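You operate a simulated robot arm through the tools that you are given. There is no shell and no other tool. Be economical: measure what you need, move in short steps, check, and stop when the job is done.

Carry out the task below with a simulated two-armed robot. There is one attempt and no reset: what you move stays moved.

## Task
Hold the red hand lamp on the second shelf from the bottom of the steel rack steady with one hand and press the button of the red hand lamp to switch it on with the other. Fetch the blue spray head and set it on top of the white filter on the top of the packing bench. Put the blue clip on the top of the trolley away on the top of the grey bench. Open the top drawer of the grey bench, take the steel block and leave it in the inside of the top drawer of the grey bench and shut the drawer again. Take the pipe with a blue band and put it on the blue flange. Take the white pad and put it on the top of the tool stand. Take the tin that says "primer" from the steel table and put it on top of the flange with a yellow band. Close the bench drawer one. Fetch the gold spray head and set it on top of the belts carton. Close the lower drawer of the grey bench. Fetch the can labelled "matt" from the top of the grey bench and stand it on the top of the trolley. Fetch the job card from the top of the grey bench and set it on the top of the prep bench. Do these in any order. Set down upright: blue clip, steel block, pipe with a blue band, tin, can.

It is judged by the outcome, as a careful person would: the job done as asked, and still so three seconds after it is handed in. It fails if anything else is knocked over, pushed out of place, dropped, spilled or broken.

## Robot
Two 7-joint arms with two-finger parallel grippers on one trunk, on a base that drives. Base frame: it is fixed to the floor where the robot stands at the start and does not move with it; the origin is under the middle of the robot, x ahead of it, y to its left, z up. Lengths are in cm, angles in rad, forces in N, time in s.
The left shoulder is at the start at [5.4, 10.1, 104.8], the right one opposite. With the tool pointing down near the work surface each hand reaches from about 10 to 44 cm from the robot's upright axis, wherever it stands, measured 20 degrees to its own side. Places, roughly: belts carton [50, 50, 150]; bench drawer one [-100, 150, 70]; black tin, silver tin [-150, 25, 100]; blue clip (9x5x10 cm) [-260, -80, 90]; blue flange (6x6x2 cm) [-160, 160, 90]; blue spray can, red spray can, yellow spray can [-250, -225, 75]; blue spray head (4x4x4 cm) [-430, 150, 90]; button of the red hand lamp [50, 0, 70]; flange with a yellow band (8x8x14 cm) [-190, 20, 90]; gold spray head (4x4x4 cm) [20, -190, 90]; inside of the top drawer of the grey bench [-220, -230, 60]; job card [-225, -250, 75]; lower drawer of the grey bench [-200, -230, 50]; pipe with a blue band (5x5x11 cm) [-160, -80, 90]; red hand lamp (6x6x18 cm) [60, 0, 60]; steel block (6x4x8 cm) [-170, -80, 90]; top drawer of the grey bench [-220, -230, 60]; top of the grey bench [-250, -230, 70]; top of the prep bench [-160, 180, 90]; top of the tool stand [-80, -300, 70]; top of the trolley [-270, -90, 80]; white filter [-425, 125, 100]; white pad (6x5x4 cm) [-170, -100, 90]. Payload 2.4 kg a hand.
Tool frame (each hand has its own): the origin (TCP) lies between the finger pads and is the grasp point; the fingertips stand 2.4 cm ahead of it; z points along the fingers, y is the line along which they close. The gripper opens to 6.8 cm. The fingers are 1.7 cm wide and 1 cm thick; the gripper's body (4 by 7 cm) begins 4.1 cm behind the TCP.
Orientation is that of the tool frame in the base frame, as a unit quaternion [w, x, y, z]. With the fingers straight down and closing along the base's y, the tool's x points along the base's -x, its y along +y and its z along -z.

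## Interface
- The arms move only by the tool nudge_tool. It takes "left_plan", "right_plan" or both (then of equal length, played together; a hand with none holds still); each is a list of rows, each a list of 7 numbers: the shift along the base's x, y, z in cm, then the turn, a rotation vector about the base's x, y, z in rad, then the closure in counts, from 0 (fully open) to 255 (shut). In form: [[x, y, z, ax, ay, az, gripper], ...]. A call has 1 to 10 rows; each row is the pose to reach, as a shift and turn from the pose commanded when the call began. A row lasts 0.2 s, in which the tool goes at most 5 cm and 0.15 rad; a call with a longer step from one row to the next is refused whole, and so is a gripper value outside its range. Where a pose cannot be reached the arm comes as near as it can. A force on the tool above 40 N (or 10 N above the force at the start of the call, whichever is more), or a blocked arm, ends the call early, and 0.2 s more pass. The fingers move at their own pace (about 7.2 cm/s each) and stop on an object; they squeeze with about 31 N. The grip force told is the motor's: it shows also when the fingers shut on nothing. Time passes only in rows, and 0.2 s behind the last, so rows that repeat a pose let the fingers close. The reply holds the time, the measured pose of the TCP, the force on the tool along the base axes, the opening and the grip force, in the units named above and with some noise, with the torque about the TCP (base axes, N m) and any sound that the robot's microphone picked up, and new pictures: "show" is both (left out), scene, wrist or none (wrist: the cameras of the hands that moved).
- Cameras (640 x 400 px; columns grow to the right, rows downward): "scene" is now at [13.25, 4.81, 125.8]; the picture's right is [0.44, -0.90, -0.00], its down [-0.20, -0.10, -0.98] and it looks along [0.88, 0.43, -0.22] (base axes); focal length 214 px, centre (320, 200). "left" rides on the left gripper at [8.4, -1.1, -7.5] in its tool frame; the picture's right is [0.13, 0.99, 0.00], its down [-0.60, 0.08, -0.79] and it looks along [-0.79, 0.10, 0.61] (tool axes); focal length 251 px, centre (320, 200). "right" rides on the right gripper at [8.4, 1.1, -7.5] in its tool frame; the picture's right is [-0.13, 0.99, 0.00], its down [-0.60, -0.08, -0.79] and it looks along [-0.79, -0.10, 0.61] (tool axes); focal length 251 px, centre (320, 200). There is no depth. A picture from a camera that has moved, and an enlarged one, comes with that camera's place and axes in the base frame and with its lens. The place of the scene camera against the robot may be out by one fixed shift of up to 2.5 cm in any direction.
- slide_trunk(by): slides the trunk up (or, below 0, down) by that many cm; the arms and the scene camera ride with it, the base frame stays. It gives what a move gives, with no picture.
- drive_base(legs): drives the robot by 1 to 6 legs, each [ahead, left, turn to the left] in cm, cm and rad, along the robot's own axes; the way and the turn of a leg run together, so that a leg with both is an arc; at most 150 cm and 3.142 rad a leg. The arms and the cameras ride along, it lands a little off, and it stops where it bumps. It gives what a move gives, and a new picture of the scene camera.
- aim_head(pan, tilt): turns the head with the scene camera to pan (to the left, within 1.501 rad either way) and tilt (down, from -0.506 to 1.204), counted from straight ahead of the robot. It gives what a move gives, and a new picture of the scene camera.
- zoom(camera, box): a new picture of the part [left, top, right, bottom] of that camera's present view, enlarged. It takes no simulated time.
- sign_off(): hands the job in; it is judged then, once.

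Work in short steps. Places have to be worked out from the pictures, the camera data and where the tool is seen: move nearer, look again, correct. Check each grasp and each placing, and mend what went wrong. You have 556 turns and 360 pictures in all, those below and enlarged ones among them. Open the grippers and draw the arms clear of the work before you hand the job in, unless the task says otherwise; then end with one line.

The tools are called after "Request:" by a JSON object that holds its "op" and its "data". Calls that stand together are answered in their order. nudge_tool: Moves the arms, as the interface text tells. Its arguments: {"type":"object","properties":{"left_plan":{"type":"array","items":{"type":"array","items":{"type":"number"}}},"right_plan":{"type":"array","items":{"type":"array","items":{"type":"number"}}},"show":{"type":"string","enum":["both","scene","wrist","none"]}},"required":[]} The other tools are called the same way: slide_trunk (by) slides the trunk up or down; drive_base (legs) drives the base; aim_head (pan, tilt) turns the head that bears the scene camera; zoom (camera, box) takes an enlarged picture of a part of a camera's view; sign_off () hands the job in.

At the start:

```text
time: 0.0
left_ee_pos: [32.5, 22.96, 114.94]
left_orientation: [0.0, 0.0, 1.0, 0.0]
left_ft_force: [-0.3, 0.3, 0.3]
left_ft_torque: [0.01, -0.02, 0.06]
left_gripper_width: 6.8
left_finger_force: 0.1
right_ee_pos: [40.07, -6.09, 114.98]
right_orientation: [0.0, 0.0, 1.0, 0.001]
right_ft_force: [-0.7, -0.2, 0.8]
right_ft_torque: [-0.02, 0.03, 0.0]
right_gripper_width: 6.8
right_finger_force: 0.1
trunk travel left (down, up): [-26.3, 58.6]
robot x, y, heading: [0.09, 0.12, -0.001]
head pan, tilt: [0.457, 0.22]
```

scene: 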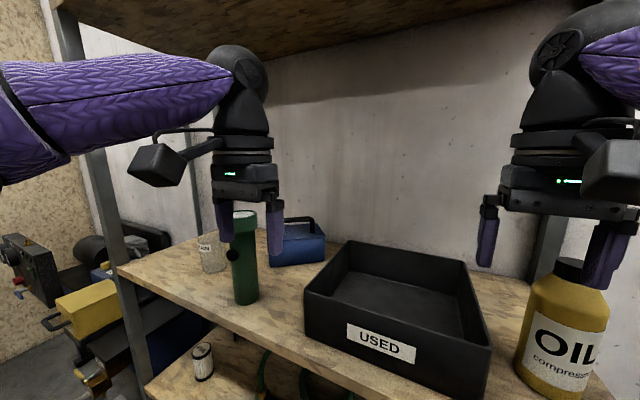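
right: 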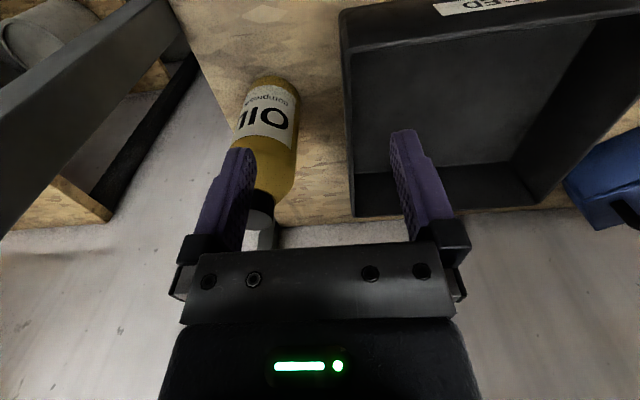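
left: 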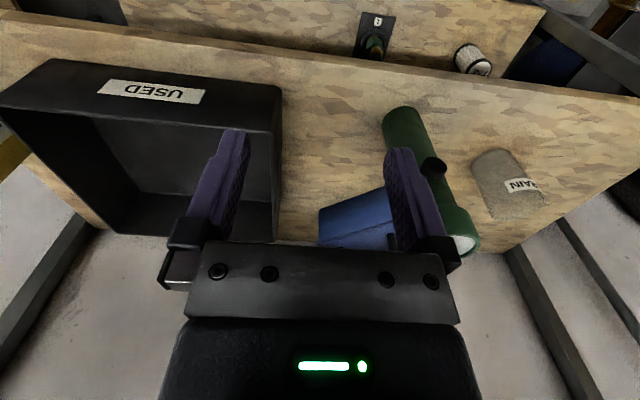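

The hands hover over a rack shelf; I look at the rack lower down first to find the red lamp.

Request:
{"op": "aim_head", "data": {"pan": 0.0, "tilt": 0.7}}

```text
time: 0.9
left_ee_pos: [32.38, 23.04, 115.01]
left_orientation: [0.0, 0.0, 1.0, 0.0]
left_ft_force: [-0.7, 0.9, -0.7]
left_ft_torque: [0.0, -0.02, -0.04]
left_gripper_width: 6.79
left_finger_force: 0.1
right_ee_pos: [39.93, -6.06, 115.04]
right_orientation: [0.001, 0.001, 1.0, 0.002]
right_ft_force: [0.3, -0.8, 0.4]
right_ft_torque: [0.02, -0.03, -0.04]
right_gripper_width: 6.81
right_finger_force: 0.0
trunk travel left (down, up): [-26.3, 58.6]
robot x, y, heading: [-0.17, 0.2, 0.006]
head pan, tilt: [0.0, 0.7]
camera scene: at [13.37, 0.7, 121.45], right [0.0, -1.0, 0.0], down [-0.64, 0.0, -0.77], along [0.77, 0.0, -0.64], focal length 214 px, centre (320, 200)
```

scene: 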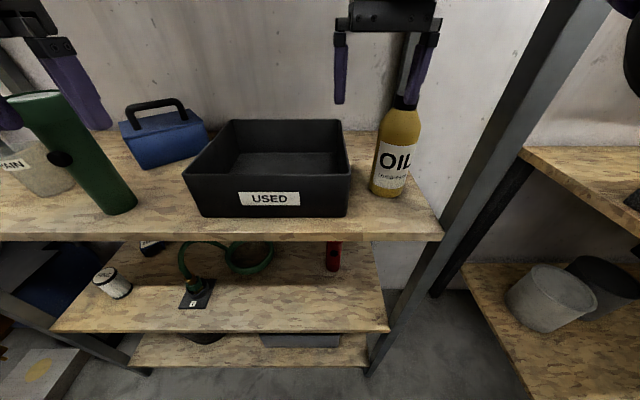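

The red lamp is under the upper shelf. I back away to see the rack from farther off.

Request:
{"op": "drive_base", "data": {"legs": [[-45, 0, 0]]}}

Request:
{"op": "aim_head", "data": {"pan": 0.0, "tilt": 0.5}}

```text
time: 3.6
left_ee_pos: [-12.09, 23.07, 115.06]
left_orientation: [0.0, 0.002, 1.0, 0.0]
left_ft_force: [0.1, -0.8, 0.7]
left_ft_torque: [-0.02, -0.02, 0.0]
left_gripper_width: 6.8
left_finger_force: 0.1
right_ee_pos: [-4.82, -6.11, 114.98]
right_orientation: [0.001, 0.002, 1.0, 0.0]
right_ft_force: [-0.9, -0.1, -0.5]
right_ft_torque: [0.03, 0.0, -0.02]
right_gripper_width: 6.8
right_finger_force: 0.1
trunk travel left (down, up): [-26.3, 58.6]
robot x, y, heading: [-44.58, 0.14, -0.003]
head pan, tilt: [0.0, 0.7]
camera scene: at [-31.38, 0.72, 121.45], right [0.0, -1.0, 0.0], down [-0.64, 0.0, -0.76], along [0.76, 0.0, -0.64], focal length 214 px, centre (320, 200)
```

scene: 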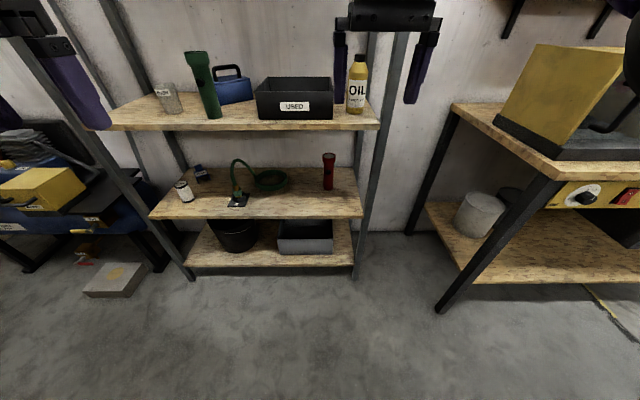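

```text
time: 4.4
left_ee_pos: [-12.16, 22.88, 115.04]
left_orientation: [-0.001, 0.002, 1.0, 0.0]
left_ft_force: [-0.3, 0.6, -0.2]
left_ft_torque: [-0.01, -0.01, -0.01]
left_gripper_width: 6.8
left_finger_force: 0.1
right_ee_pos: [-4.9, -6.21, 114.94]
right_orientation: [0.001, 0.003, 1.0, 0.001]
right_ft_force: [0.2, 0.8, 0.8]
right_ft_torque: [-0.05, 0.01, 0.0]
right_gripper_width: 6.83
right_finger_force: 0.0
trunk travel left (down, up): [-26.3, 58.6]
robot x, y, heading: [-44.47, 0.28, -0.003]
head pan, tilt: [0.0, 0.499]
camera scene: at [-30.75, 0.72, 123.21], right [0.0, -1.0, 0.0], down [-0.48, 0.0, -0.88], along [0.88, 0.0, -0.48], focal length 214 px, centre (320, 200)
```

scene: 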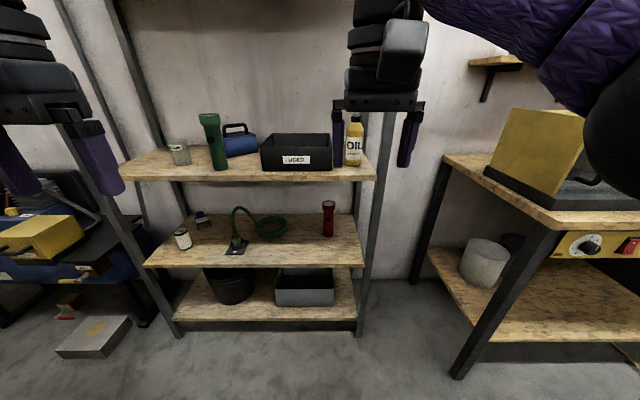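

Zoom in on the red lamp to find its button.

Request:
{"op": "zoom", "data": {"camera": "scene", "box": [280, 170, 380, 250]}}

```text
5.00 times, centred on (330, 210) of scene
camera zoom: at [-30.75, 0.72, 123.21], right [0.0, -1.0, 0.0], down [-0.48, 0.0, -0.88], along [0.88, 0.0, -0.48], focal length 1072 px, centre (270, 150)
```

zoom: 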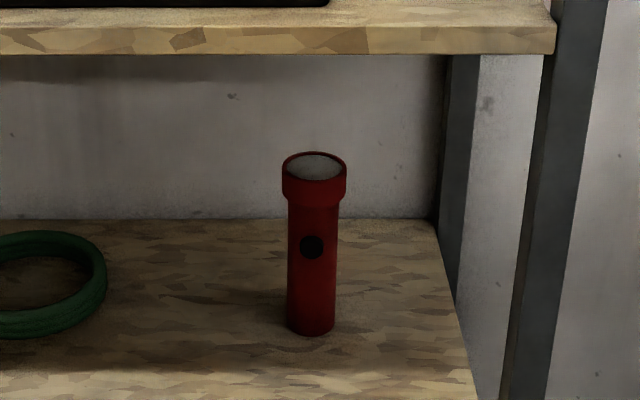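

The lamp stands at about (55.6, -3.3) on a shelf at z≈56.5, button facing me at z≈67. I'll lower the trunk and, well clear of the rack, tip both hands to point forward.

Request:
{"op": "slide_trunk", "data": {"by": -22}}

Request:
{"op": "nudge_tool", "data": {"left_plan": [[1, 0, -1, 0, -0.15, 0, 0], [2, 0, -2, 0, -0.3, 0, 0], [3, 0, -3, 0, -0.45, 0, 0], [4, 0, -4, 0, -0.6, 0, 0], [5, 0, -5, 0, -0.75, 0, 0], [6, 0, -6, 0, -0.9, 0, 0], [7, 0, -7, 0, -1.05, 0, 0], [8, 0, -8, 0, -1.2, 0, 0], [9, 0, -9, 0, -1.35, 0, 0], [10, 0, -10, 0, -1.5, 0, 0]], "right_plan": [[0.5, -1, -1, 0, -0.15, 0, 0], [1, -2, -2, 0, -0.3, 0, 0], [1.5, -3, -3, 0, -0.45, 0, 0], [2, -4, -4, 0, -0.6, 0, 0], [2.5, -5, -5, 0, -0.75, 0, 0], [3, -6, -6, 0, -0.9, 0, 0], [3.5, -7, -7, 0, -1.05, 0, 0], [4, -8, -8, 0, -1.2, 0, 0], [4.5, -9, -9, 0, -1.35, 0, 0], [5, -10, -10, 0, -1.5, 0, 0]], "show": "scene"}}

```text
time: 6.7
left_ee_pos: [-12.06, 22.89, 93.11]
left_orientation: [0.0, 0.001, 1.0, 0.0]
left_ft_force: [-0.7, 0.1, 0.2]
left_ft_torque: [-0.01, 0.01, 0.01]
left_gripper_width: 6.8
left_finger_force: 0.1
right_ee_pos: [-4.95, -6.16, 92.96]
right_orientation: [0.001, 0.003, 1.0, 0.001]
right_ft_force: [0.6, -0.3, 0.6]
right_ft_torque: [0.01, 0.02, 0.01]
right_gripper_width: 6.8
right_finger_force: 0.1
trunk travel left (down, up): [-4.3, 80.6]
robot x, y, heading: [-44.78, 0.08, 0.0]
head pan, tilt: [0.0, 0.499]
```

```text
time: 8.9
left_ee_pos: [-0.11, 23.63, 83.25]
left_orientation: [0.682, 0.0, 0.731, 0.001]
left_ft_force: [0.4, 0.8, -0.2]
left_ft_torque: [0.02, 0.0, 0.03]
left_gripper_width: 6.78
left_finger_force: 0.0
left hand out of reach, approached as far as the arm can: row 8, 9, 10
right_ee_pos: [0.87, -15.47, 83.64]
right_orientation: [0.658, -0.001, 0.753, 0.002]
right_ft_force: [-0.5, 0.8, -0.7]
right_ft_torque: [0.01, 0.01, 0.01]
right_gripper_width: 6.81
right_finger_force: 0.1
right hand out of reach, approached as far as the arm can: row 9, 10
trunk travel left (down, up): [-4.3, 80.6]
robot x, y, heading: [-44.43, 0.32, -0.003]
head pan, tilt: [0.0, 0.499]
camera scene: at [-24.16, 0.68, 100.59], right [0.0, -1.0, 0.0], down [-0.48, 0.0, -0.88], along [0.88, 0.0, -0.48], focal length 214 px, centre (320, 200)
```

scene: 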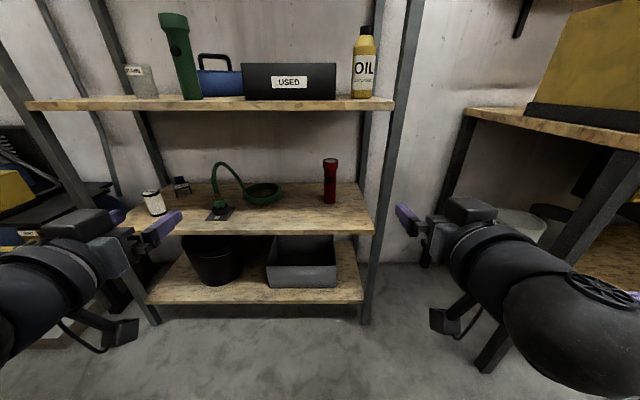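

Both hands point nearly forward now. Next I yaw the left hand to the right, roll the right hand so its camera sits outward, and extend and lower both.

Request:
{"op": "nudge_tool", "data": {"left_plan": [[1, 0, -1, 0, 0, -0.08, 0], [2, 0, -2, 0, 0, -0.16, 0], [3, 0, -3, 0, 0, -0.24, 0], [4, 0, -4, 0, 0, -0.32, 0], [5, 0, -5, 0, 0, -0.4, 0], [6, 0, -6, 0, 0, -0.48, 0], [6, 0, -7, 0, 0, -0.56, 0], [6, 0, -8, 0, 0, -0.64, 0], [6, 0, -9, 0, 0, -0.7, 0], [6, 0, -10, 0, 0, -0.7, 0]], "right_plan": [[1, 0, -1.5, -0.15, 0, 0, 100], [2, 0, -3, -0.3, 0, 0, 200], [3, 0, -4.5, -0.45, 0, 0, 255], [4, 0, -6, -0.6, 0, 0, 255], [5, 0, -7.5, -0.75, 0, 0, 255], [6, 0, -9, -0.9, 0, 0, 255], [7, 0, -10.5, -1.05, 0, 0, 255], [7, 0, -12, -1.2, 0, 0, 255], [7, 0, -13, -1.35, 0, 0, 255], [7, 0, -14, -1.5, 0, 0, 255]], "show": "scene"}}

```text
time: 11.1
left_ee_pos: [5.68, 23.67, 73.2]
left_orientation: [0.64, 0.253, 0.687, -0.233]
left_ft_force: [-0.1, -0.2, -0.5]
left_ft_torque: [-0.05, 0.01, -0.01]
left_gripper_width: 6.8
left_finger_force: 0.1
left hand out of reach, approached as far as the arm can: row 7
right_ee_pos: [7.41, -8.22, 73.25]
right_orientation: [0.474, -0.449, 0.557, -0.514]
right_ft_force: [-0.1, -0.6, 0.2]
right_ft_torque: [-0.04, -0.01, 0.0]
right_gripper_width: 0.0
right_finger_force: 23.8
right hand out of reach, approached as far as the arm can: row 1, 2, 3, 4, 5, 6, 7, 8, 9, 10
trunk travel left (down, up): [-4.3, 80.6]
robot x, y, heading: [-44.89, -0.05, -0.004]
head pan, tilt: [0.0, 0.499]
camera scene: at [-24.16, 0.7, 100.59], right [0.0, -1.0, 0.0], down [-0.48, 0.0, -0.88], along [0.88, 0.0, -0.48], focal length 214 px, centre (320, 200)
```

scene: 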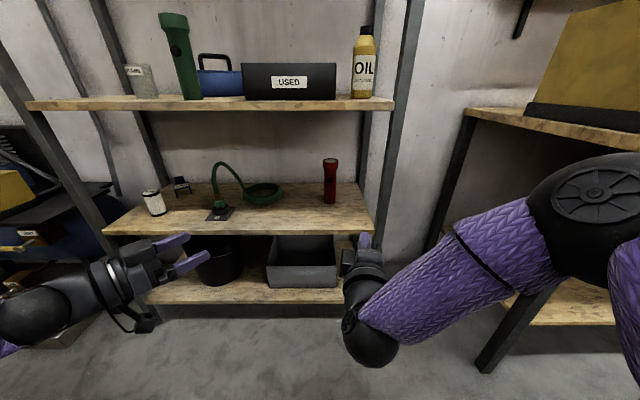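

Left points forward-right and right points forward with its camera outward. I bring both to their stand-off spots relative to the robot before driving in.

Request:
{"op": "nudge_tool", "data": {"left_plan": [[-0.5, -2.5, -0.2, 0, 0, 0, 0], [-1, -5, -0.4, 0, 0, 0, 0], [-1.5, -7.5, -0.6, 0, 0, 0, 0], [-2, -10, -0.8, 0, 0, 0, 0], [-2.3, -13, -1, 0, 0, 0, 0], [-2.6, -16, -1.2, 0, 0, 0, 0], [-2.6, -16, -1.2, 0, 0, 0, 0]], "right_plan": [[-3, 0, -1, 0, 0, 0.05, 255], [-6, 1, -2, 0, 0, 0.1, 255], [-8, 3, -3, 0, 0, 0.15, 255], [-9.8, 5, -4, 0, 0, 0.2, 255], [-9.8, 7, -5, 0, 0, 0.25, 255], [-9.8, 9.9, -6, 0, 0, 0.3, 255], [-9.8, 9.9, -6, 0, 0, 0.3, 255]], "show": "scene"}}

```text
time: 12.7
left_ee_pos: [3.0, 7.71, 71.92]
left_orientation: [0.64, 0.253, 0.687, -0.233]
left_ft_force: [0.5, 0.3, 0.1]
left_ft_torque: [-0.02, 0.0, -0.02]
left_gripper_width: 6.81
left_finger_force: 0.1
right_ee_pos: [-2.46, 2.02, 67.97]
right_orientation: [0.551, -0.526, 0.48, -0.434]
right_ft_force: [0.1, 0.0, 0.2]
right_ft_torque: [0.01, 0.03, -0.02]
right_gripper_width: 0.0
right_finger_force: 23.1
right hand out of reach, approached as far as the arm can: row 1, 2, 3, 4, 5, 6, 7
trunk travel left (down, up): [-4.3, 80.6]
robot x, y, heading: [-44.91, -0.27, -0.001]
head pan, tilt: [0.0, 0.499]
camera scene: at [-24.16, 0.7, 100.59], right [0.0, -1.0, 0.0], down [-0.48, 0.0, -0.88], along [0.88, 0.0, -0.48], focal length 214 px, centre (320, 200)
```

scene: 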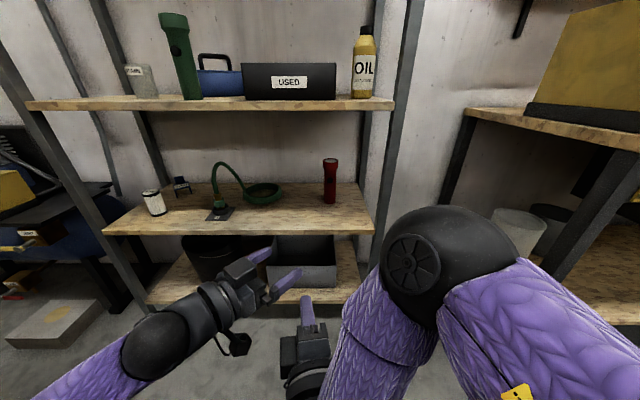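

The right elbow sits too high for going under the shelf, so I re-pose the right hand: camera underneath, pitched down about 0.6 rad and yawed slightly left.

Request:
{"op": "nudge_tool", "data": {"right_plan": [[0, -2, 1, 0.123, 0.079, -0.03, 255], [0, -4, 2, 0.246, 0.158, -0.06, 255], [0, -6, 3, 0.37, 0.237, -0.09, 255], [0, -8, 4, 0.493, 0.316, -0.12, 255], [0, -8, 5, 0.616, 0.395, -0.15, 255], [0.5, -8, 5, 0.739, 0.474, -0.18, 255], [1, -8, 5, 0.862, 0.553, -0.21, 255], [1.5, -8, 5, 0.986, 0.632, -0.24, 255], [2, -7, 5, 1.11, 0.711, -0.27, 255], [2, -6, 5, 1.232, 0.79, -0.3, 255]], "show": "scene"}}

```text
time: 14.9
left_ee_pos: [3.02, 7.65, 71.91]
left_orientation: [0.641, 0.252, 0.687, -0.232]
left_ft_force: [0.3, -0.1, 0.1]
left_ft_torque: [-0.01, -0.04, 0.01]
left_gripper_width: 6.79
left_finger_force: 0.0
right_ee_pos: [-0.57, -4.04, 72.91]
right_orientation: [0.469, -0.167, 0.865, 0.064]
right_ft_force: [0.6, 0.1, 0.2]
right_ft_torque: [-0.03, -0.02, 0.0]
right_gripper_width: 0.01
right_finger_force: 24.1
right hand out of reach, approached as far as the arm can: row 4, 5
trunk travel left (down, up): [-4.3, 80.6]
robot x, y, heading: [-44.84, -0.12, -0.005]
head pan, tilt: [0.0, 0.499]
camera scene: at [-24.16, 0.69, 100.59], right [0.0, -1.0, 0.0], down [-0.48, 0.0, -0.88], along [0.88, 0.0, -0.48], focal length 214 px, centre (320, 200)
```

scene: 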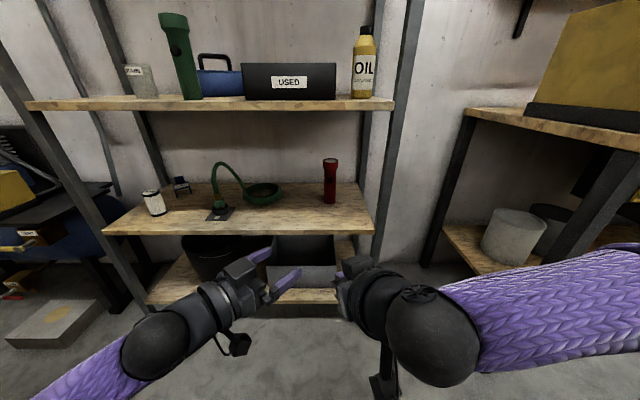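

The right forearm would meet the rack post, so I'll approach turned right by 0.45 rad from the left. First adjust the hand poses for that.

Request:
{"op": "nudge_tool", "data": {"left_plan": [[1, -0.5, 0.3, 0, 0, 0.06, 0], [2, -1, 0.6, 0, 0, 0.12, 0], [3.3, -1.7, 1.1, 0, 0, 0.2, 0], [3.3, -1.7, 1.1, 0, 0, 0.2, 0]], "right_plan": [[2, -0.5, 0, 0, 0, 0.03, 255], [4, -1, 0, 0, 0, 0.06, 255], [5.7, -1, 0, 0, 0, 0.08, 255], [5.7, -1, 0, 0, 0, 0.08, 255]], "show": "none"}}

Request:
{"op": "drive_base", "data": {"legs": [[0, 0, -0.45], [5, 38.5, 0]]}}

```text
time: 15.9
left_ee_pos: [6.61, 6.09, 73.13]
left_orientation: [0.66, 0.183, 0.709, -0.167]
left_ft_force: [-0.9, -0.2, 0.0]
left_ft_torque: [0.01, 0.01, -0.02]
left_gripper_width: 6.79
left_finger_force: 0.0
right_ee_pos: [5.1, -4.98, 72.93]
right_orientation: [0.465, -0.202, 0.858, 0.082]
right_ft_force: [1.2, 0.6, 0.1]
right_ft_torque: [-0.01, 0.0, -0.01]
right_gripper_width: 0.0
right_finger_force: 23.2
trunk travel left (down, up): [-4.3, 80.6]
robot x, y, heading: [-44.8, -0.04, -0.007]
head pan, tilt: [0.0, 0.499]
```

```text
time: 19.7
left_ee_pos: [25.84, 16.76, 73.04]
left_orientation: [0.607, 0.335, 0.651, -0.309]
left_ft_force: [-0.3, 0.6, -0.3]
left_ft_torque: [-0.02, 0.02, -0.01]
left_gripper_width: 6.78
left_finger_force: 0.0
right_ee_pos: [19.86, 7.33, 73.03]
right_orientation: [0.472, -0.008, 0.881, -0.021]
right_ft_force: [1.3, -0.3, -0.4]
right_ft_torque: [0.0, 0.0, 0.0]
right_gripper_width: 0.01
right_finger_force: 23.9
trunk travel left (down, up): [-4.3, 80.6]
robot x, y, heading: [-23.21, 33.25, -0.454]
head pan, tilt: [0.0, 0.499]
camera scene: at [-4.53, 24.74, 100.59], right [-0.43, -0.9, 0.0], down [-0.43, 0.21, -0.88], along [0.79, -0.38, -0.48], focal length 214 px, centre (320, 200)
```

scene: 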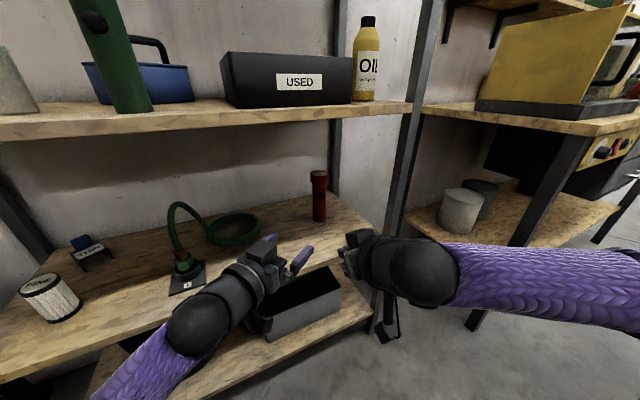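

Lamp is at about (54.7, -3.5). Both arms are low enough; drive ahead part of the way.

Request:
{"op": "drive_base", "data": {"legs": [[19, 0, 0]]}}

```text
time: 21.2
left_ee_pos: [42.96, 8.25, 72.96]
left_orientation: [0.606, 0.336, 0.65, -0.31]
left_ft_force: [-0.5, 1.3, -0.9]
left_ft_torque: [0.02, -0.02, 0.01]
left_gripper_width: 6.79
left_finger_force: 0.1
right_ee_pos: [36.83, -1.21, 72.93]
right_orientation: [0.473, -0.007, 0.881, -0.023]
right_ft_force: [-0.6, 0.8, -0.4]
right_ft_torque: [-0.01, 0.0, 0.01]
right_gripper_width: 0.0
right_finger_force: 23.5
trunk travel left (down, up): [-4.3, 80.6]
robot x, y, heading: [-5.75, 24.88, -0.456]
head pan, tilt: [0.0, 0.499]
camera scene: at [12.67, 16.32, 100.59], right [-0.44, -0.9, 0.0], down [-0.43, 0.21, -0.88], along [0.79, -0.38, -0.48], focal length 214 px, centre (320, 200)
```

scene: 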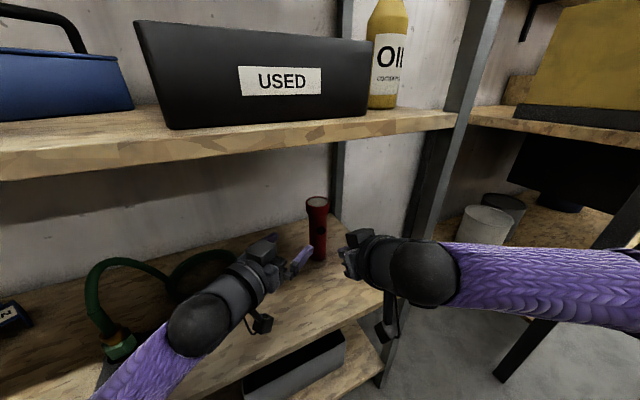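

Lamp refined to about (54.4, -3.0). Drive the last bit to standoff.

Request:
{"op": "drive_base", "data": {"legs": [[5, 0, 0]]}}

Request:
{"op": "nudge_tool", "data": {"left_plan": [[0, 0, 0, 0, 0, 0, 0]], "right_plan": [[0, 0, 0, 0, 0, 0, 255]], "show": "wrist"}}

```text
time: 22.2
left_ee_pos: [47.26, 6.06, 72.99]
left_orientation: [0.607, 0.336, 0.65, -0.31]
left_ft_force: [-0.9, 0.0, -1.1]
left_ft_torque: [-0.05, 0.0, 0.0]
left_gripper_width: 6.79
left_finger_force: 0.0
right_ee_pos: [41.17, -3.37, 73.01]
right_orientation: [0.473, -0.007, 0.881, -0.022]
right_ft_force: [0.4, -0.3, -0.8]
right_ft_torque: [0.0, 0.0, -0.01]
right_gripper_width: 0.0
right_finger_force: 23.6
trunk travel left (down, up): [-4.3, 80.6]
robot x, y, heading: [-1.56, 22.76, -0.456]
head pan, tilt: [0.0, 0.499]
camera scene: at [17.01, 14.2, 100.59], right [-0.44, -0.9, 0.0], down [-0.43, 0.21, -0.88], along [0.79, -0.38, -0.48], focal length 214 px, centre (320, 200)
```

scene: 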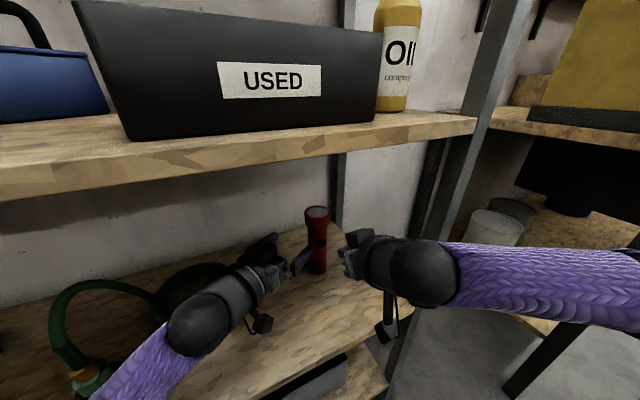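

```text
time: 22.6
left_ee_pos: [47.17, 5.94, 73.01]
left_orientation: [0.607, 0.335, 0.65, -0.31]
left_ft_force: [-0.7, -0.1, -0.6]
left_ft_torque: [0.03, -0.01, -0.02]
left_gripper_width: 6.76
left_finger_force: 0.0
right_ee_pos: [41.23, -3.38, 73.06]
right_orientation: [0.472, -0.007, 0.881, -0.022]
right_ft_force: [-0.1, -0.6, 0.2]
right_ft_torque: [0.01, 0.02, 0.03]
right_gripper_width: 0.0
right_finger_force: 23.1
trunk travel left (down, up): [-4.3, 80.6]
robot x, y, heading: [-1.46, 22.86, -0.455]
head pan, tilt: [0.0, 0.499]
camera right: at [30.31, -2.25, 70.12], right [0.08, 0.99, 0.06], down [-0.33, -0.03, 0.94], along [0.94, -0.1, 0.32], focal length 251 px, centre (320, 200)
camera left: at [41.78, 11.95, 65.24], right [0.8, 0.59, -0.13], down [-0.37, 0.65, 0.66], along [0.47, -0.48, 0.74], focal length 251 px, centre (320, 200)
```

right: 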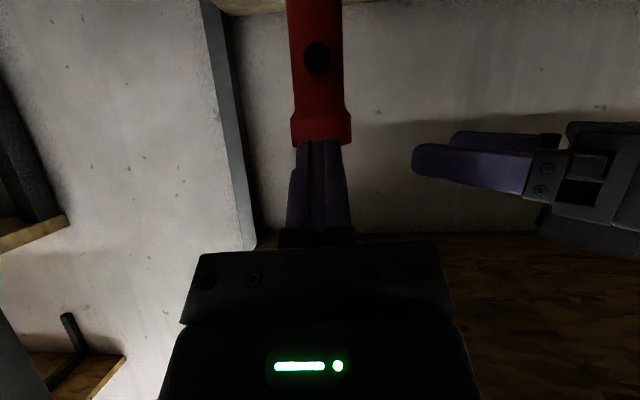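
left: 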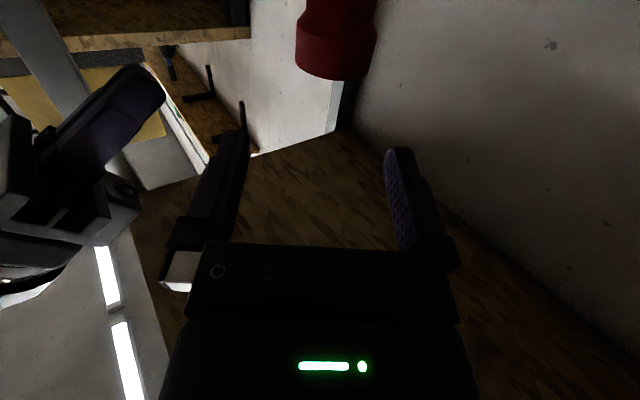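

From the wrist views (more trustworthy than the scene camera) the lamp is at about (56.4, -4.2), head z≈69.6–72.7, button z≈65.8. I move the left hand to a pregrasp 8.5 cm short of the head.

Request:
{"op": "nudge_tool", "data": {"left_plan": [[1.5, -1.0, -0.6, 0, 0, 0, 0], [3, -2.2, -1.2, 0, 0, 0, 0], [4.3, -3.25, -1.8, 0, 0, 0, 0], [4.3, -3.25, -1.8, 0, 0, 0, 0]], "show": "both"}}

```text
time: 23.6
left_ee_pos: [51.5, 2.84, 71.07]
left_orientation: [0.606, 0.337, 0.65, -0.311]
left_ft_force: [-0.3, 0.4, -0.2]
left_ft_torque: [0.0, 0.01, 0.0]
left_gripper_width: 6.81
left_finger_force: 0.0
right_ee_pos: [41.21, -3.38, 72.91]
right_orientation: [0.473, -0.006, 0.881, -0.023]
right_ft_force: [-0.4, -0.8, 0.1]
right_ft_torque: [0.02, -0.03, 0.0]
right_gripper_width: 0.01
right_finger_force: 23.6
trunk travel left (down, up): [-4.3, 80.6]
robot x, y, heading: [-1.35, 22.62, -0.451]
head pan, tilt: [0.0, 0.499]
camera scene: at [17.01, 14.19, 100.58], right [-0.44, -0.9, 0.0], down [-0.43, 0.21, -0.88], along [0.79, -0.38, -0.48], focal length 214 px, centre (320, 200)
camera left: at [46.04, 8.72, 63.4], right [0.8, 0.58, -0.12], down [-0.37, 0.65, 0.66], along [0.47, -0.48, 0.74], focal length 251 px, centre (320, 200)
```

scene: 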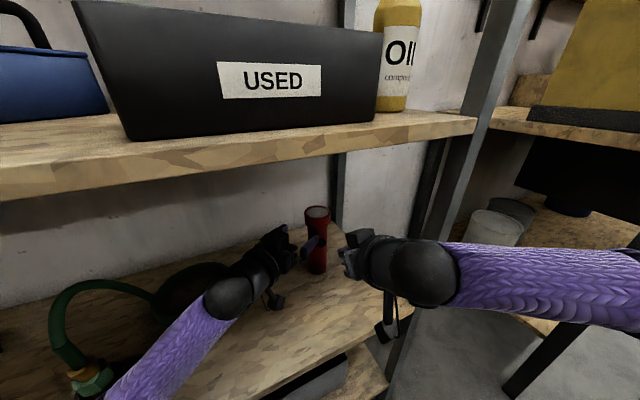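
left: 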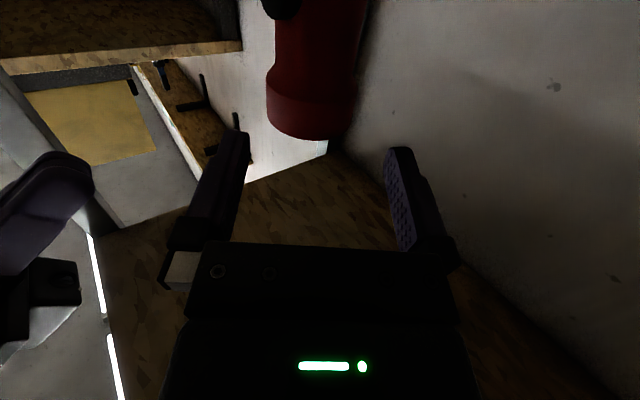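

Aligned within a few mm. Advance 4 cm with slight lateral correction and look again.

Request:
{"op": "nudge_tool", "data": {"left_plan": [[1, -1.7, 0.1, 0, 0, 0, 0], [2.1, -3.4, 0.1, 0, 0, 0, 0], [2.1, -3.4, 0.1, 0, 0, 0, 0]], "show": "wrist"}}

```text
time: 24.4
left_ee_pos: [53.67, -0.63, 71.36]
left_orientation: [0.607, 0.336, 0.65, -0.311]
left_ft_force: [0.3, 0.5, 0.5]
left_ft_torque: [0.01, 0.0, 0.01]
left_gripper_width: 6.79
left_finger_force: 0.0
right_ee_pos: [41.18, -3.41, 72.97]
right_orientation: [0.472, -0.007, 0.881, -0.023]
right_ft_force: [-0.5, 0.1, 0.0]
right_ft_torque: [-0.03, 0.01, 0.0]
right_gripper_width: 0.0
right_finger_force: 23.4
trunk travel left (down, up): [-4.3, 80.6]
robot x, y, heading: [-1.44, 22.68, -0.453]
head pan, tilt: [0.0, 0.499]
camera left: at [48.15, 5.4, 63.53], right [0.8, 0.58, -0.12], down [-0.37, 0.65, 0.66], along [0.47, -0.48, 0.74], focal length 251 px, centre (320, 200)
```

left: 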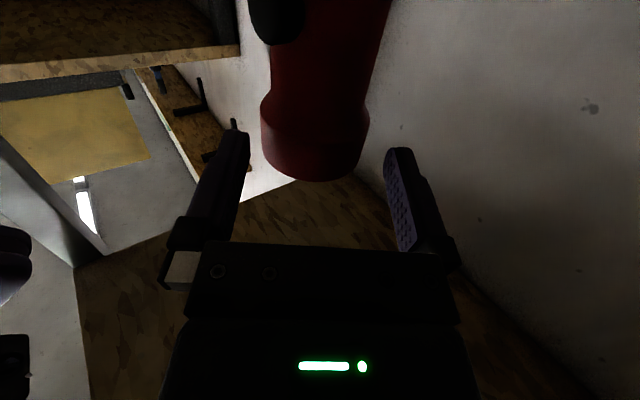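

Head is centred between the fingers. Advance the last 4 cm and close on the head.

Request:
{"op": "nudge_tool", "data": {"left_plan": [[0.8, -1.1, -0.1, 0, 0, 0, 0], [1.6, -2.2, -0.2, 0, 0, 0, 0], [2.3, -3.2, -0.2, 0, 0, 0, 0], [2.3, -3.2, -0.2, 0, 0, 0, 120], [2.3, -3.2, -0.2, 0, 0, 0, 255], [2.3, -3.2, -0.2, 0, 0, 0, 255]], "show": "both"}}

```text
time: 25.8
left_ee_pos: [56.0, -3.85, 71.23]
left_orientation: [0.607, 0.336, 0.65, -0.31]
left_ft_force: [0.0, -0.6, 2.3]
left_ft_torque: [-0.18, 0.0, -0.02]
left_gripper_width: 5.95
left_finger_force: 30.8
right_ee_pos: [41.22, -3.33, 73.08]
right_orientation: [0.472, -0.005, 0.881, -0.024]
right_ft_force: [0.3, 0.2, -0.3]
right_ft_torque: [0.01, 0.0, -0.02]
right_gripper_width: 0.0
right_finger_force: 23.5
trunk travel left (down, up): [-4.3, 80.6]
robot x, y, heading: [-1.4, 22.67, -0.455]
head pan, tilt: [0.0, 0.499]
camera scene: at [17.0, 14.18, 100.59], right [-0.44, -0.9, 0.0], down [-0.43, 0.21, -0.88], along [0.79, -0.38, -0.48], focal length 214 px, centre (320, 200)
camera left: at [50.51, 2.01, 63.47], right [0.8, 0.58, -0.12], down [-0.37, 0.65, 0.66], along [0.47, -0.48, 0.74], focal length 251 px, centre (320, 200)
```

scene: 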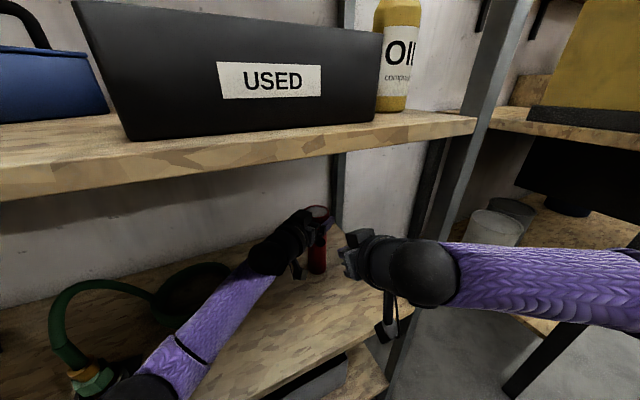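
left: 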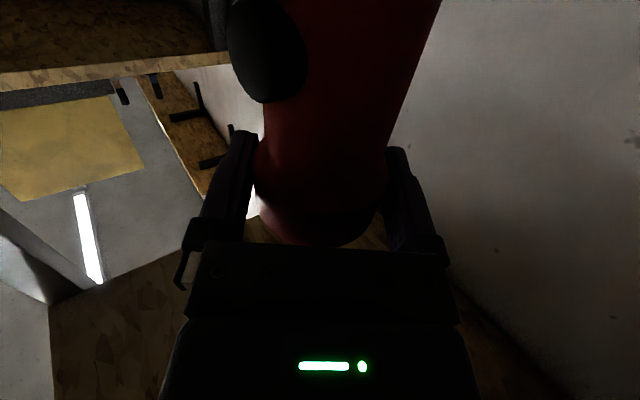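

Gripped (5.95 cm). Now the right hand: yaw it slightly left and lower it in front of the button, about 4 cm short.

Request:
{"op": "nudge_tool", "data": {"right_plan": [[0, -2, -1.5, 0, 0, 0.12, 255], [0, -3, -3, 0, 0, 0.24, 255], [1, -3, -4.5, 0, 0, 0.35, 255], [2, -2.5, -6, 0, 0, 0.35, 255], [3, -1.6, -6.6, 0, 0, 0.35, 255], [3, -1.6, -6.6, 0, 0, 0.35, 255]], "show": "both"}}

```text
time: 27.2
left_ee_pos: [55.94, -3.94, 71.37]
left_orientation: [0.607, 0.335, 0.651, -0.31]
left_ft_force: [0.7, 0.3, 2.8]
left_ft_torque: [0.01, -0.01, 0.0]
left_gripper_width: 5.98
left_finger_force: 31.2
right_ee_pos: [44.14, -4.96, 66.45]
right_orientation: [0.469, -0.16, 0.867, 0.06]
right_ft_force: [-0.4, 0.3, 0.2]
right_ft_torque: [0.03, -0.04, 0.0]
right_gripper_width: 0.02
right_finger_force: 23.8
trunk travel left (down, up): [-4.3, 80.6]
robot x, y, heading: [-1.47, 22.58, -0.455]
head pan, tilt: [0.0, 0.499]
camera scene: at [16.99, 14.2, 100.59], right [-0.44, -0.9, 0.0], down [-0.43, 0.21, -0.88], along [0.79, -0.38, -0.48], focal length 214 px, centre (320, 200)
camera right: at [33.61, -7.66, 63.56], right [-0.26, 0.96, 0.06], down [-0.3, -0.14, 0.94], along [0.92, 0.23, 0.32], focal length 251 px, centre (320, 200)
```

scene: 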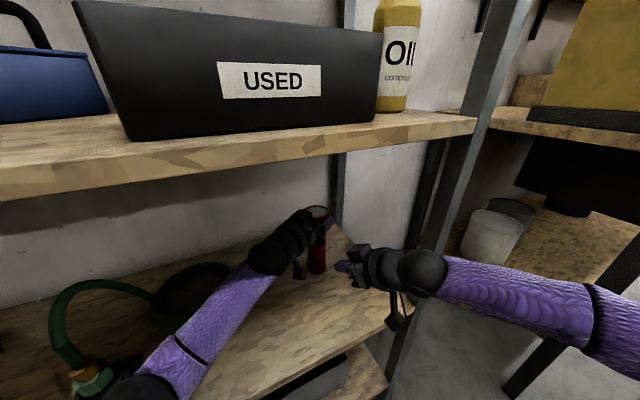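
right: 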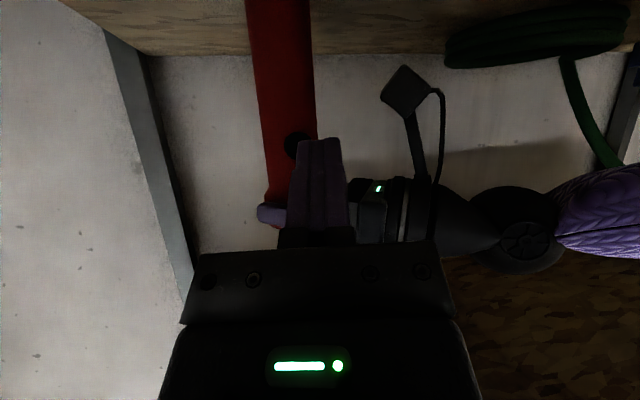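

The button lines up with the fingertips at (53, -4.3, 65.5). Approach slowly to near contact.

Request:
{"op": "nudge_tool", "data": {"right_plan": [[2, 0, 0, 0, 0, 0, 255], [4, 0, 0, 0, 0, 0, 255], [5, 0, 0, 0, 0, 0, 255], [5.5, 0, 0, 0, 0, 0, 255], [5.8, 0, 0, 0, 0, 0, 255]], "show": "wrist"}}

```text
time: 28.4
left_ee_pos: [56.14, -3.81, 71.34]
left_orientation: [0.607, 0.335, 0.65, -0.31]
left_ft_force: [-0.9, -0.7, 3.3]
left_ft_torque: [-0.12, 0.06, 0.0]
left_gripper_width: 5.95
left_finger_force: 31.1
right_ee_pos: [49.95, -4.85, 66.23]
right_orientation: [0.469, -0.159, 0.867, 0.059]
right_ft_force: [0.5, 0.0, -0.2]
right_ft_torque: [-0.01, -0.02, -0.02]
right_gripper_width: 0.0
right_finger_force: 23.1
trunk travel left (down, up): [-4.3, 80.6]
robot x, y, heading: [-1.03, 22.66, -0.451]
head pan, tilt: [0.0, 0.499]
camera right: at [39.33, -7.59, 63.38], right [-0.26, 0.96, 0.06], down [-0.3, -0.14, 0.94], along [0.92, 0.23, 0.32], focal length 251 px, centre (320, 200)
```

right: 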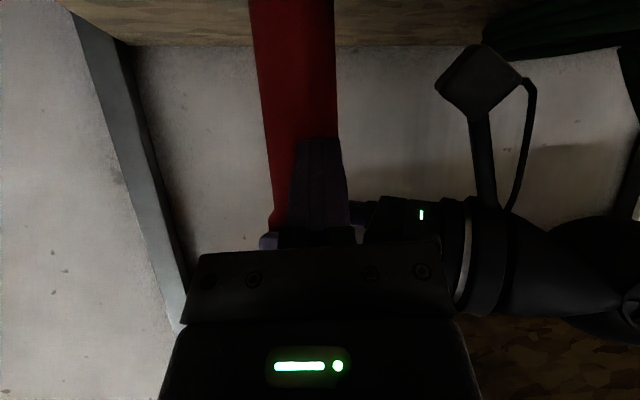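

Now press in small steps, watching force and sound.

Request:
{"op": "nudge_tool", "data": {"right_plan": [[0.3, 0, 0, 0, 0, 0, 255], [0.6, 0, 0, 0, 0, 0, 255], [0.9, 0, 0, 0, 0, 0, 255], [1.1, 0, 0, 0, 0, 0, 255]], "show": "none"}}

```text
time: 29.4
left_ee_pos: [56.13, -3.84, 71.36]
left_orientation: [0.608, 0.335, 0.65, -0.31]
left_ft_force: [9.2, -1.3, 1.5]
left_ft_torque: [0.01, -0.51, 0.08]
left_gripper_width: 5.92
left_finger_force: 31.4
right_ee_pos: [51.22, -4.0, 65.89]
right_orientation: [0.477, -0.155, 0.863, 0.06]
right_ft_force: [-9.7, 3.2, -0.6]
right_ft_torque: [0.02, 0.06, 0.05]
right_gripper_width: 0.0
right_finger_force: 23.5
right hand out of reach, approached as far as the arm can: row 3, 4
trunk travel left (down, up): [-4.3, 80.6]
robot x, y, heading: [-1.65, 22.87, -0.451]
head pan, tilt: [0.0, 0.499]
heard: click
```

A click was heard with 10 N. Back the right hand off and check the lamp.

Request:
{"op": "nudge_tool", "data": {"right_plan": [[-2, -0.5, 0, 0, 0, 0, 255], [-5, -1, 0, 0, 0, 0, 255], [-8, -1, 1, 0, 0, 0, 255], [-11, -1, 2, 0, 0, 0, 255]], "show": "both"}}

Request:
{"op": "zoom", "data": {"camera": "scene", "box": [270, 180, 370, 280]}}

```text
time: 30.4
left_ee_pos: [56.12, -3.79, 71.29]
left_orientation: [0.607, 0.336, 0.65, -0.311]
left_ft_force: [-1.6, 0.4, 2.8]
left_ft_torque: [-0.15, 0.13, 0.0]
left_gripper_width: 5.93
left_finger_force: 30.8
right_ee_pos: [39.83, -5.68, 68.37]
right_orientation: [0.47, -0.16, 0.866, 0.059]
right_ft_force: [0.6, 0.7, -1.2]
right_ft_torque: [-0.01, 0.01, 0.01]
right_gripper_width: 0.03
right_finger_force: 23.8
trunk travel left (down, up): [-4.3, 80.6]
robot x, y, heading: [-1.51, 22.69, -0.454]
head pan, tilt: [0.0, 0.499]
camera scene: at [16.98, 14.2, 100.59], right [-0.44, -0.9, 0.0], down [-0.43, 0.21, -0.88], along [0.79, -0.38, -0.48], focal length 214 px, centre (320, 200)
camera right: at [29.22, -8.46, 65.48], right [-0.26, 0.96, 0.06], down [-0.3, -0.14, 0.94], along [0.92, 0.23, 0.32], focal length 251 px, centre (320, 200)
```

scene: 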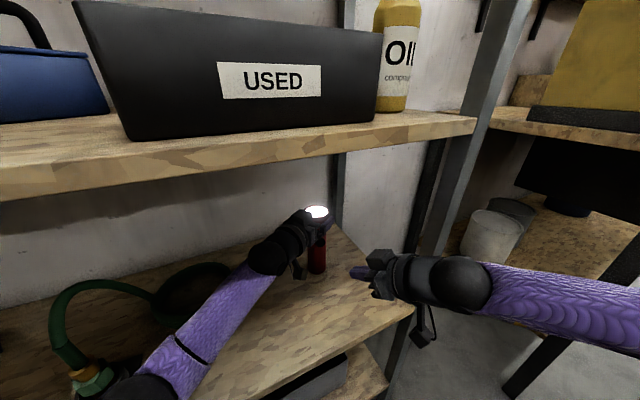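
right: 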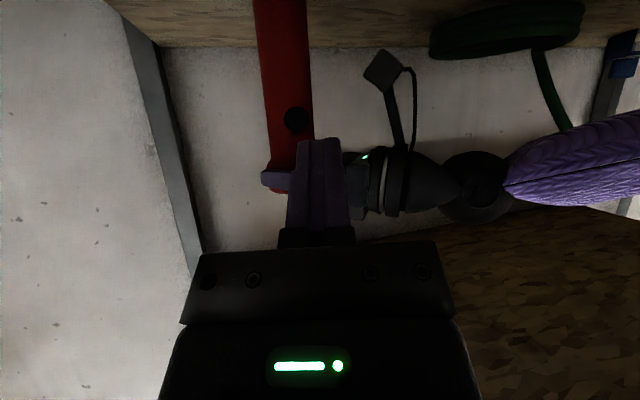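

```text
4.00 times, centred on (320, 230) of scene
camera zoom: at [16.98, 14.2, 100.59], right [-0.44, -0.9, 0.0], down [-0.43, 0.21, -0.88], along [0.79, -0.38, -0.48], focal length 858 px, centre (320, 80)
```

zoom: 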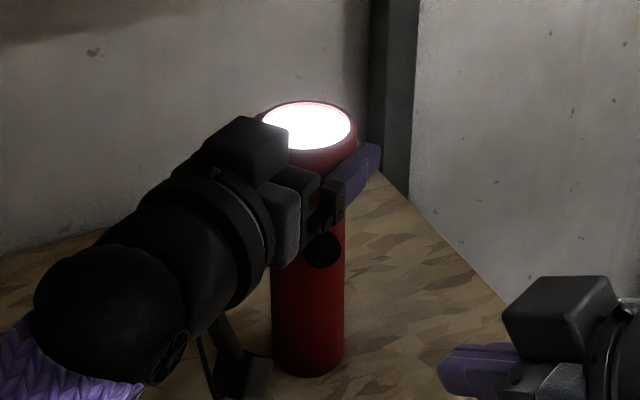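

The lamp is lit. Release and withdraw the left hand the way it came.

Request:
{"op": "nudge_tool", "data": {"left_plan": [[0, 0, 0, 0, 0, 0, 150], [0, 0, 0, 0, 0, 0, 0], [0, 0, 0, 0, 0, 0, 0], [-1.5, 2.1, 0, 0, 0, 0, 0], [-3, 4.2, 0, 0, 0, 0, 0], [-5, 7, 0, 0, 0, 0, 0], [-8, 9, 0, 0, 0, 0, 0]], "show": "scene"}}

```text
time: 32.0
left_ee_pos: [48.4, 5.38, 71.16]
left_orientation: [0.606, 0.336, 0.651, -0.31]
left_ft_force: [0.7, -0.2, 0.4]
left_ft_torque: [0.01, 0.03, 0.0]
left_gripper_width: 6.8
left_finger_force: 0.0
right_ee_pos: [39.94, -5.81, 68.46]
right_orientation: [0.469, -0.159, 0.867, 0.059]
right_ft_force: [0.2, 0.1, 0.2]
right_ft_torque: [0.01, -0.05, -0.01]
right_gripper_width: 0.0
right_finger_force: 23.0
trunk travel left (down, up): [-4.3, 80.6]
robot x, y, heading: [-1.42, 22.91, -0.45]
head pan, tilt: [0.0, 0.499]
camera scene: at [17.02, 14.18, 100.58], right [-0.44, -0.9, 0.0], down [-0.43, 0.21, -0.88], along [0.79, -0.38, -0.48], focal length 214 px, centre (320, 200)
```

scene: 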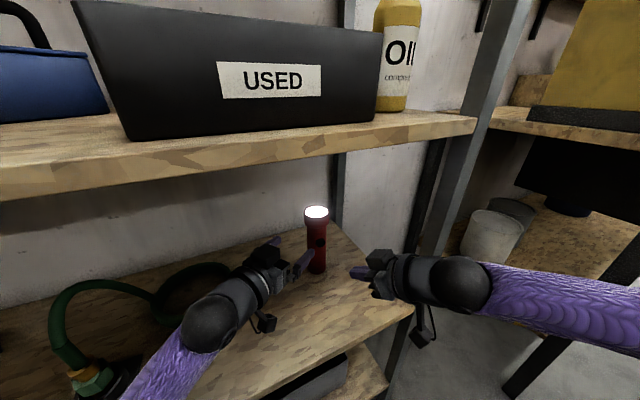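

Lamp stands lit and upright. Drive straight back out along the same heading.

Request:
{"op": "drive_base", "data": {"legs": [[-55, 0, 0]]}}

```text
time: 35.2
left_ee_pos: [-2.36, 29.86, 71.3]
left_orientation: [0.606, 0.337, 0.65, -0.311]
left_ft_force: [0.1, 0.6, -0.1]
left_ft_torque: [0.02, 0.01, 0.03]
left_gripper_width: 6.82
left_finger_force: 0.0
right_ee_pos: [-10.75, 18.79, 68.26]
right_orientation: [0.47, -0.157, 0.867, 0.058]
right_ft_force: [-0.7, -0.2, 0.0]
right_ft_torque: [0.0, 0.02, 0.01]
right_gripper_width: 0.0
right_finger_force: 22.9
trunk travel left (down, up): [-4.3, 80.6]
robot x, y, heading: [-52.25, 47.62, -0.455]
head pan, tilt: [0.0, 0.499]
camera scene: at [-33.59, 38.84, 100.58], right [-0.44, -0.9, 0.0], down [-0.43, 0.21, -0.88], along [0.79, -0.39, -0.48], focal length 214 px, centre (320, 200)
```

scene: 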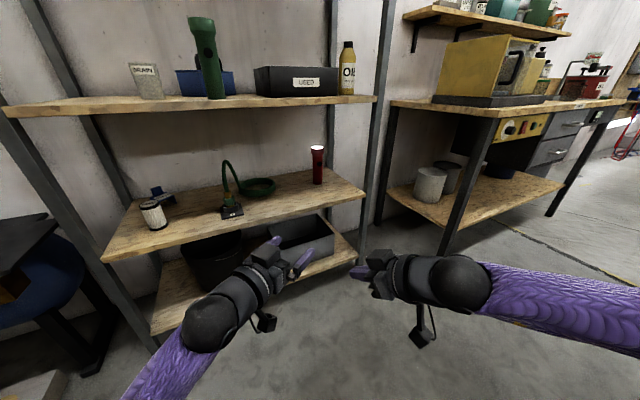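

Now tuck the hands to a compact pointing-down carry pose with the trunk raised again.

Request:
{"op": "slide_trunk", "data": {"by": 22}}

Request:
{"op": "nudge_tool", "data": {"left_plan": [[-1, 2.3, 2, 0.092, 0.109, 0.038, 0], [-2, 4.6, 4, 0.184, 0.218, 0.076, 0], [-3.2, 6.9, 6, 0.276, 0.327, 0.114, 0], [-4.2, 9.2, 8, 0.368, 0.436, 0.152, 0], [-5.3, 11.5, 10, 0.46, 0.545, 0.19, 0], [-6.4, 13.8, 12, 0.552, 0.654, 0.228, 0], [-7.4, 16.1, 14, 0.644, 0.763, 0.266, 0], [-8.5, 18.4, 16, 0.736, 0.872, 0.304, 0], [-9.5, 20.7, 18, 0.828, 0.981, 0.342, 0], [-10.6, 23, 20, 0.92, 1.09, 0.38, 0]], "right_plan": [[-1.8, -0.3, 2, 0.011, 0.101, -0.075, 0], [-3.6, -0.5, 4, 0.021, 0.201, -0.149, 0], [-5.4, -0.8, 6, 0.032, 0.302, -0.224, 0], [-7.2, -1.1, 8, 0.042, 0.403, -0.298, 0], [-9, -1.4, 10, 0.053, 0.504, -0.373, 0], [-10.9, -1.6, 12, 0.064, 0.604, -0.447, 0], [-12.7, -1.9, 14, 0.074, 0.705, -0.522, 0], [-14.5, -2.2, 16, 0.085, 0.806, -0.596, 0], [-16.3, -2.4, 18, 0.095, 0.906, -0.671, 0], [-18.1, -2.7, 20, 0.106, 1.007, -0.745, 0]], "show": "none"}}

Request:
{"op": "aim_head", "data": {"pan": 0.9, "tilt": 0.1}}

```text
time: 37.5
left_ee_pos: [-2.32, 29.71, 93.17]
left_orientation: [0.606, 0.336, 0.65, -0.311]
left_ft_force: [-0.2, 0.5, -0.8]
left_ft_torque: [-0.01, 0.0, 0.03]
left_gripper_width: 6.79
left_finger_force: 0.1
right_ee_pos: [-10.77, 18.88, 90.17]
right_orientation: [0.47, -0.157, 0.867, 0.059]
right_ft_force: [-0.1, 0.1, -0.3]
right_ft_torque: [0.02, -0.03, 0.01]
right_gripper_width: 0.0
right_finger_force: 23.4
trunk travel left (down, up): [-26.3, 58.6]
robot x, y, heading: [-51.85, 47.46, -0.456]
head pan, tilt: [0.0, 0.499]
```

```text
time: 39.7
left_ee_pos: [-13.51, 52.81, 113.2]
left_orientation: [0.038, 0.235, 0.971, -0.022]
left_ft_force: [0.4, -0.3, 0.3]
left_ft_torque: [0.0, -0.01, 0.01]
left_gripper_width: 6.78
left_finger_force: 0.1
right_ee_pos: [-28.71, 16.1, 110.32]
right_orientation: [-0.001, 0.226, 0.974, 0.001]
right_ft_force: [0.5, -0.1, 0.3]
right_ft_torque: [-0.03, 0.0, 0.0]
right_gripper_width: 6.83
right_finger_force: 0.0
trunk travel left (down, up): [-26.3, 58.6]
robot x, y, heading: [-52.04, 47.38, -0.457]
head pan, tilt: [0.0, 0.499]
```

```text
time: 40.9
left_ee_pos: [-13.59, 52.84, 113.13]
left_orientation: [0.04, 0.236, 0.971, -0.02]
left_ft_force: [0.0, -0.8, 0.0]
left_ft_torque: [-0.03, 0.02, -0.02]
left_gripper_width: 6.82
left_finger_force: 0.0
right_ee_pos: [-28.65, 16.04, 110.37]
right_orientation: [-0.001, 0.225, 0.974, 0.001]
right_ft_force: [-0.5, 0.9, 0.0]
right_ft_torque: [0.02, 0.01, 0.06]
right_gripper_width: 6.8
right_finger_force: 0.1
trunk travel left (down, up): [-26.3, 58.6]
robot x, y, heading: [-52.23, 47.59, -0.459]
head pan, tilt: [0.901, 0.099]
camera scene: at [-39.37, 49.72, 126.92], right [0.43, -0.9, 0.0], down [-0.09, -0.04, -0.99], along [0.9, 0.43, -0.1], focal length 214 px, centre (320, 200)
```

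scene: 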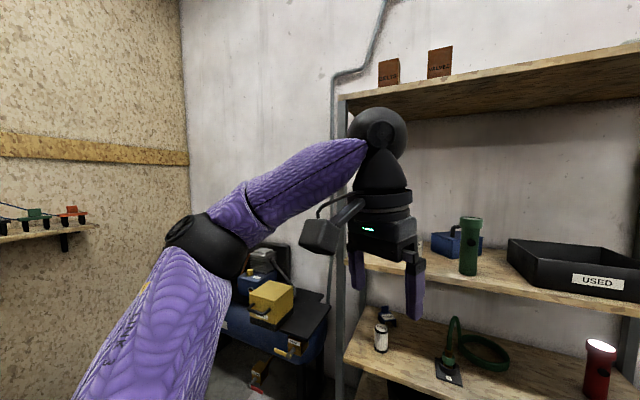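

Two cartons stand on the rack's top shelf. I zoom on their labels.

Request:
{"op": "zoom", "data": {"camera": "scene", "box": [360, 30, 480, 105]}}

```text
5.33 times, centred on (420, 68) of scene
camera zoom: at [-39.37, 49.72, 126.92], right [0.43, -0.9, 0.0], down [-0.09, -0.04, -0.99], along [0.9, 0.43, -0.1], focal length 1144 px, centre (-213, 907)
```

zoom: 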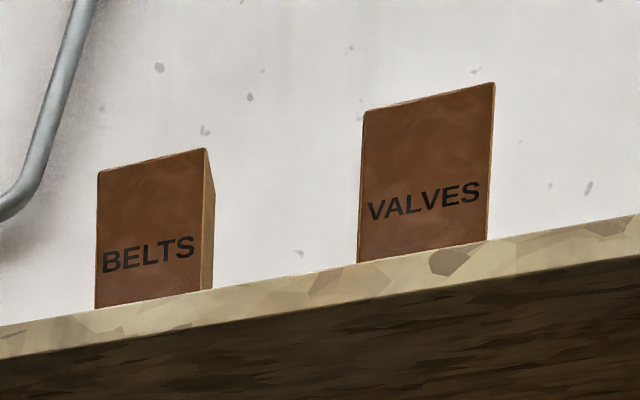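

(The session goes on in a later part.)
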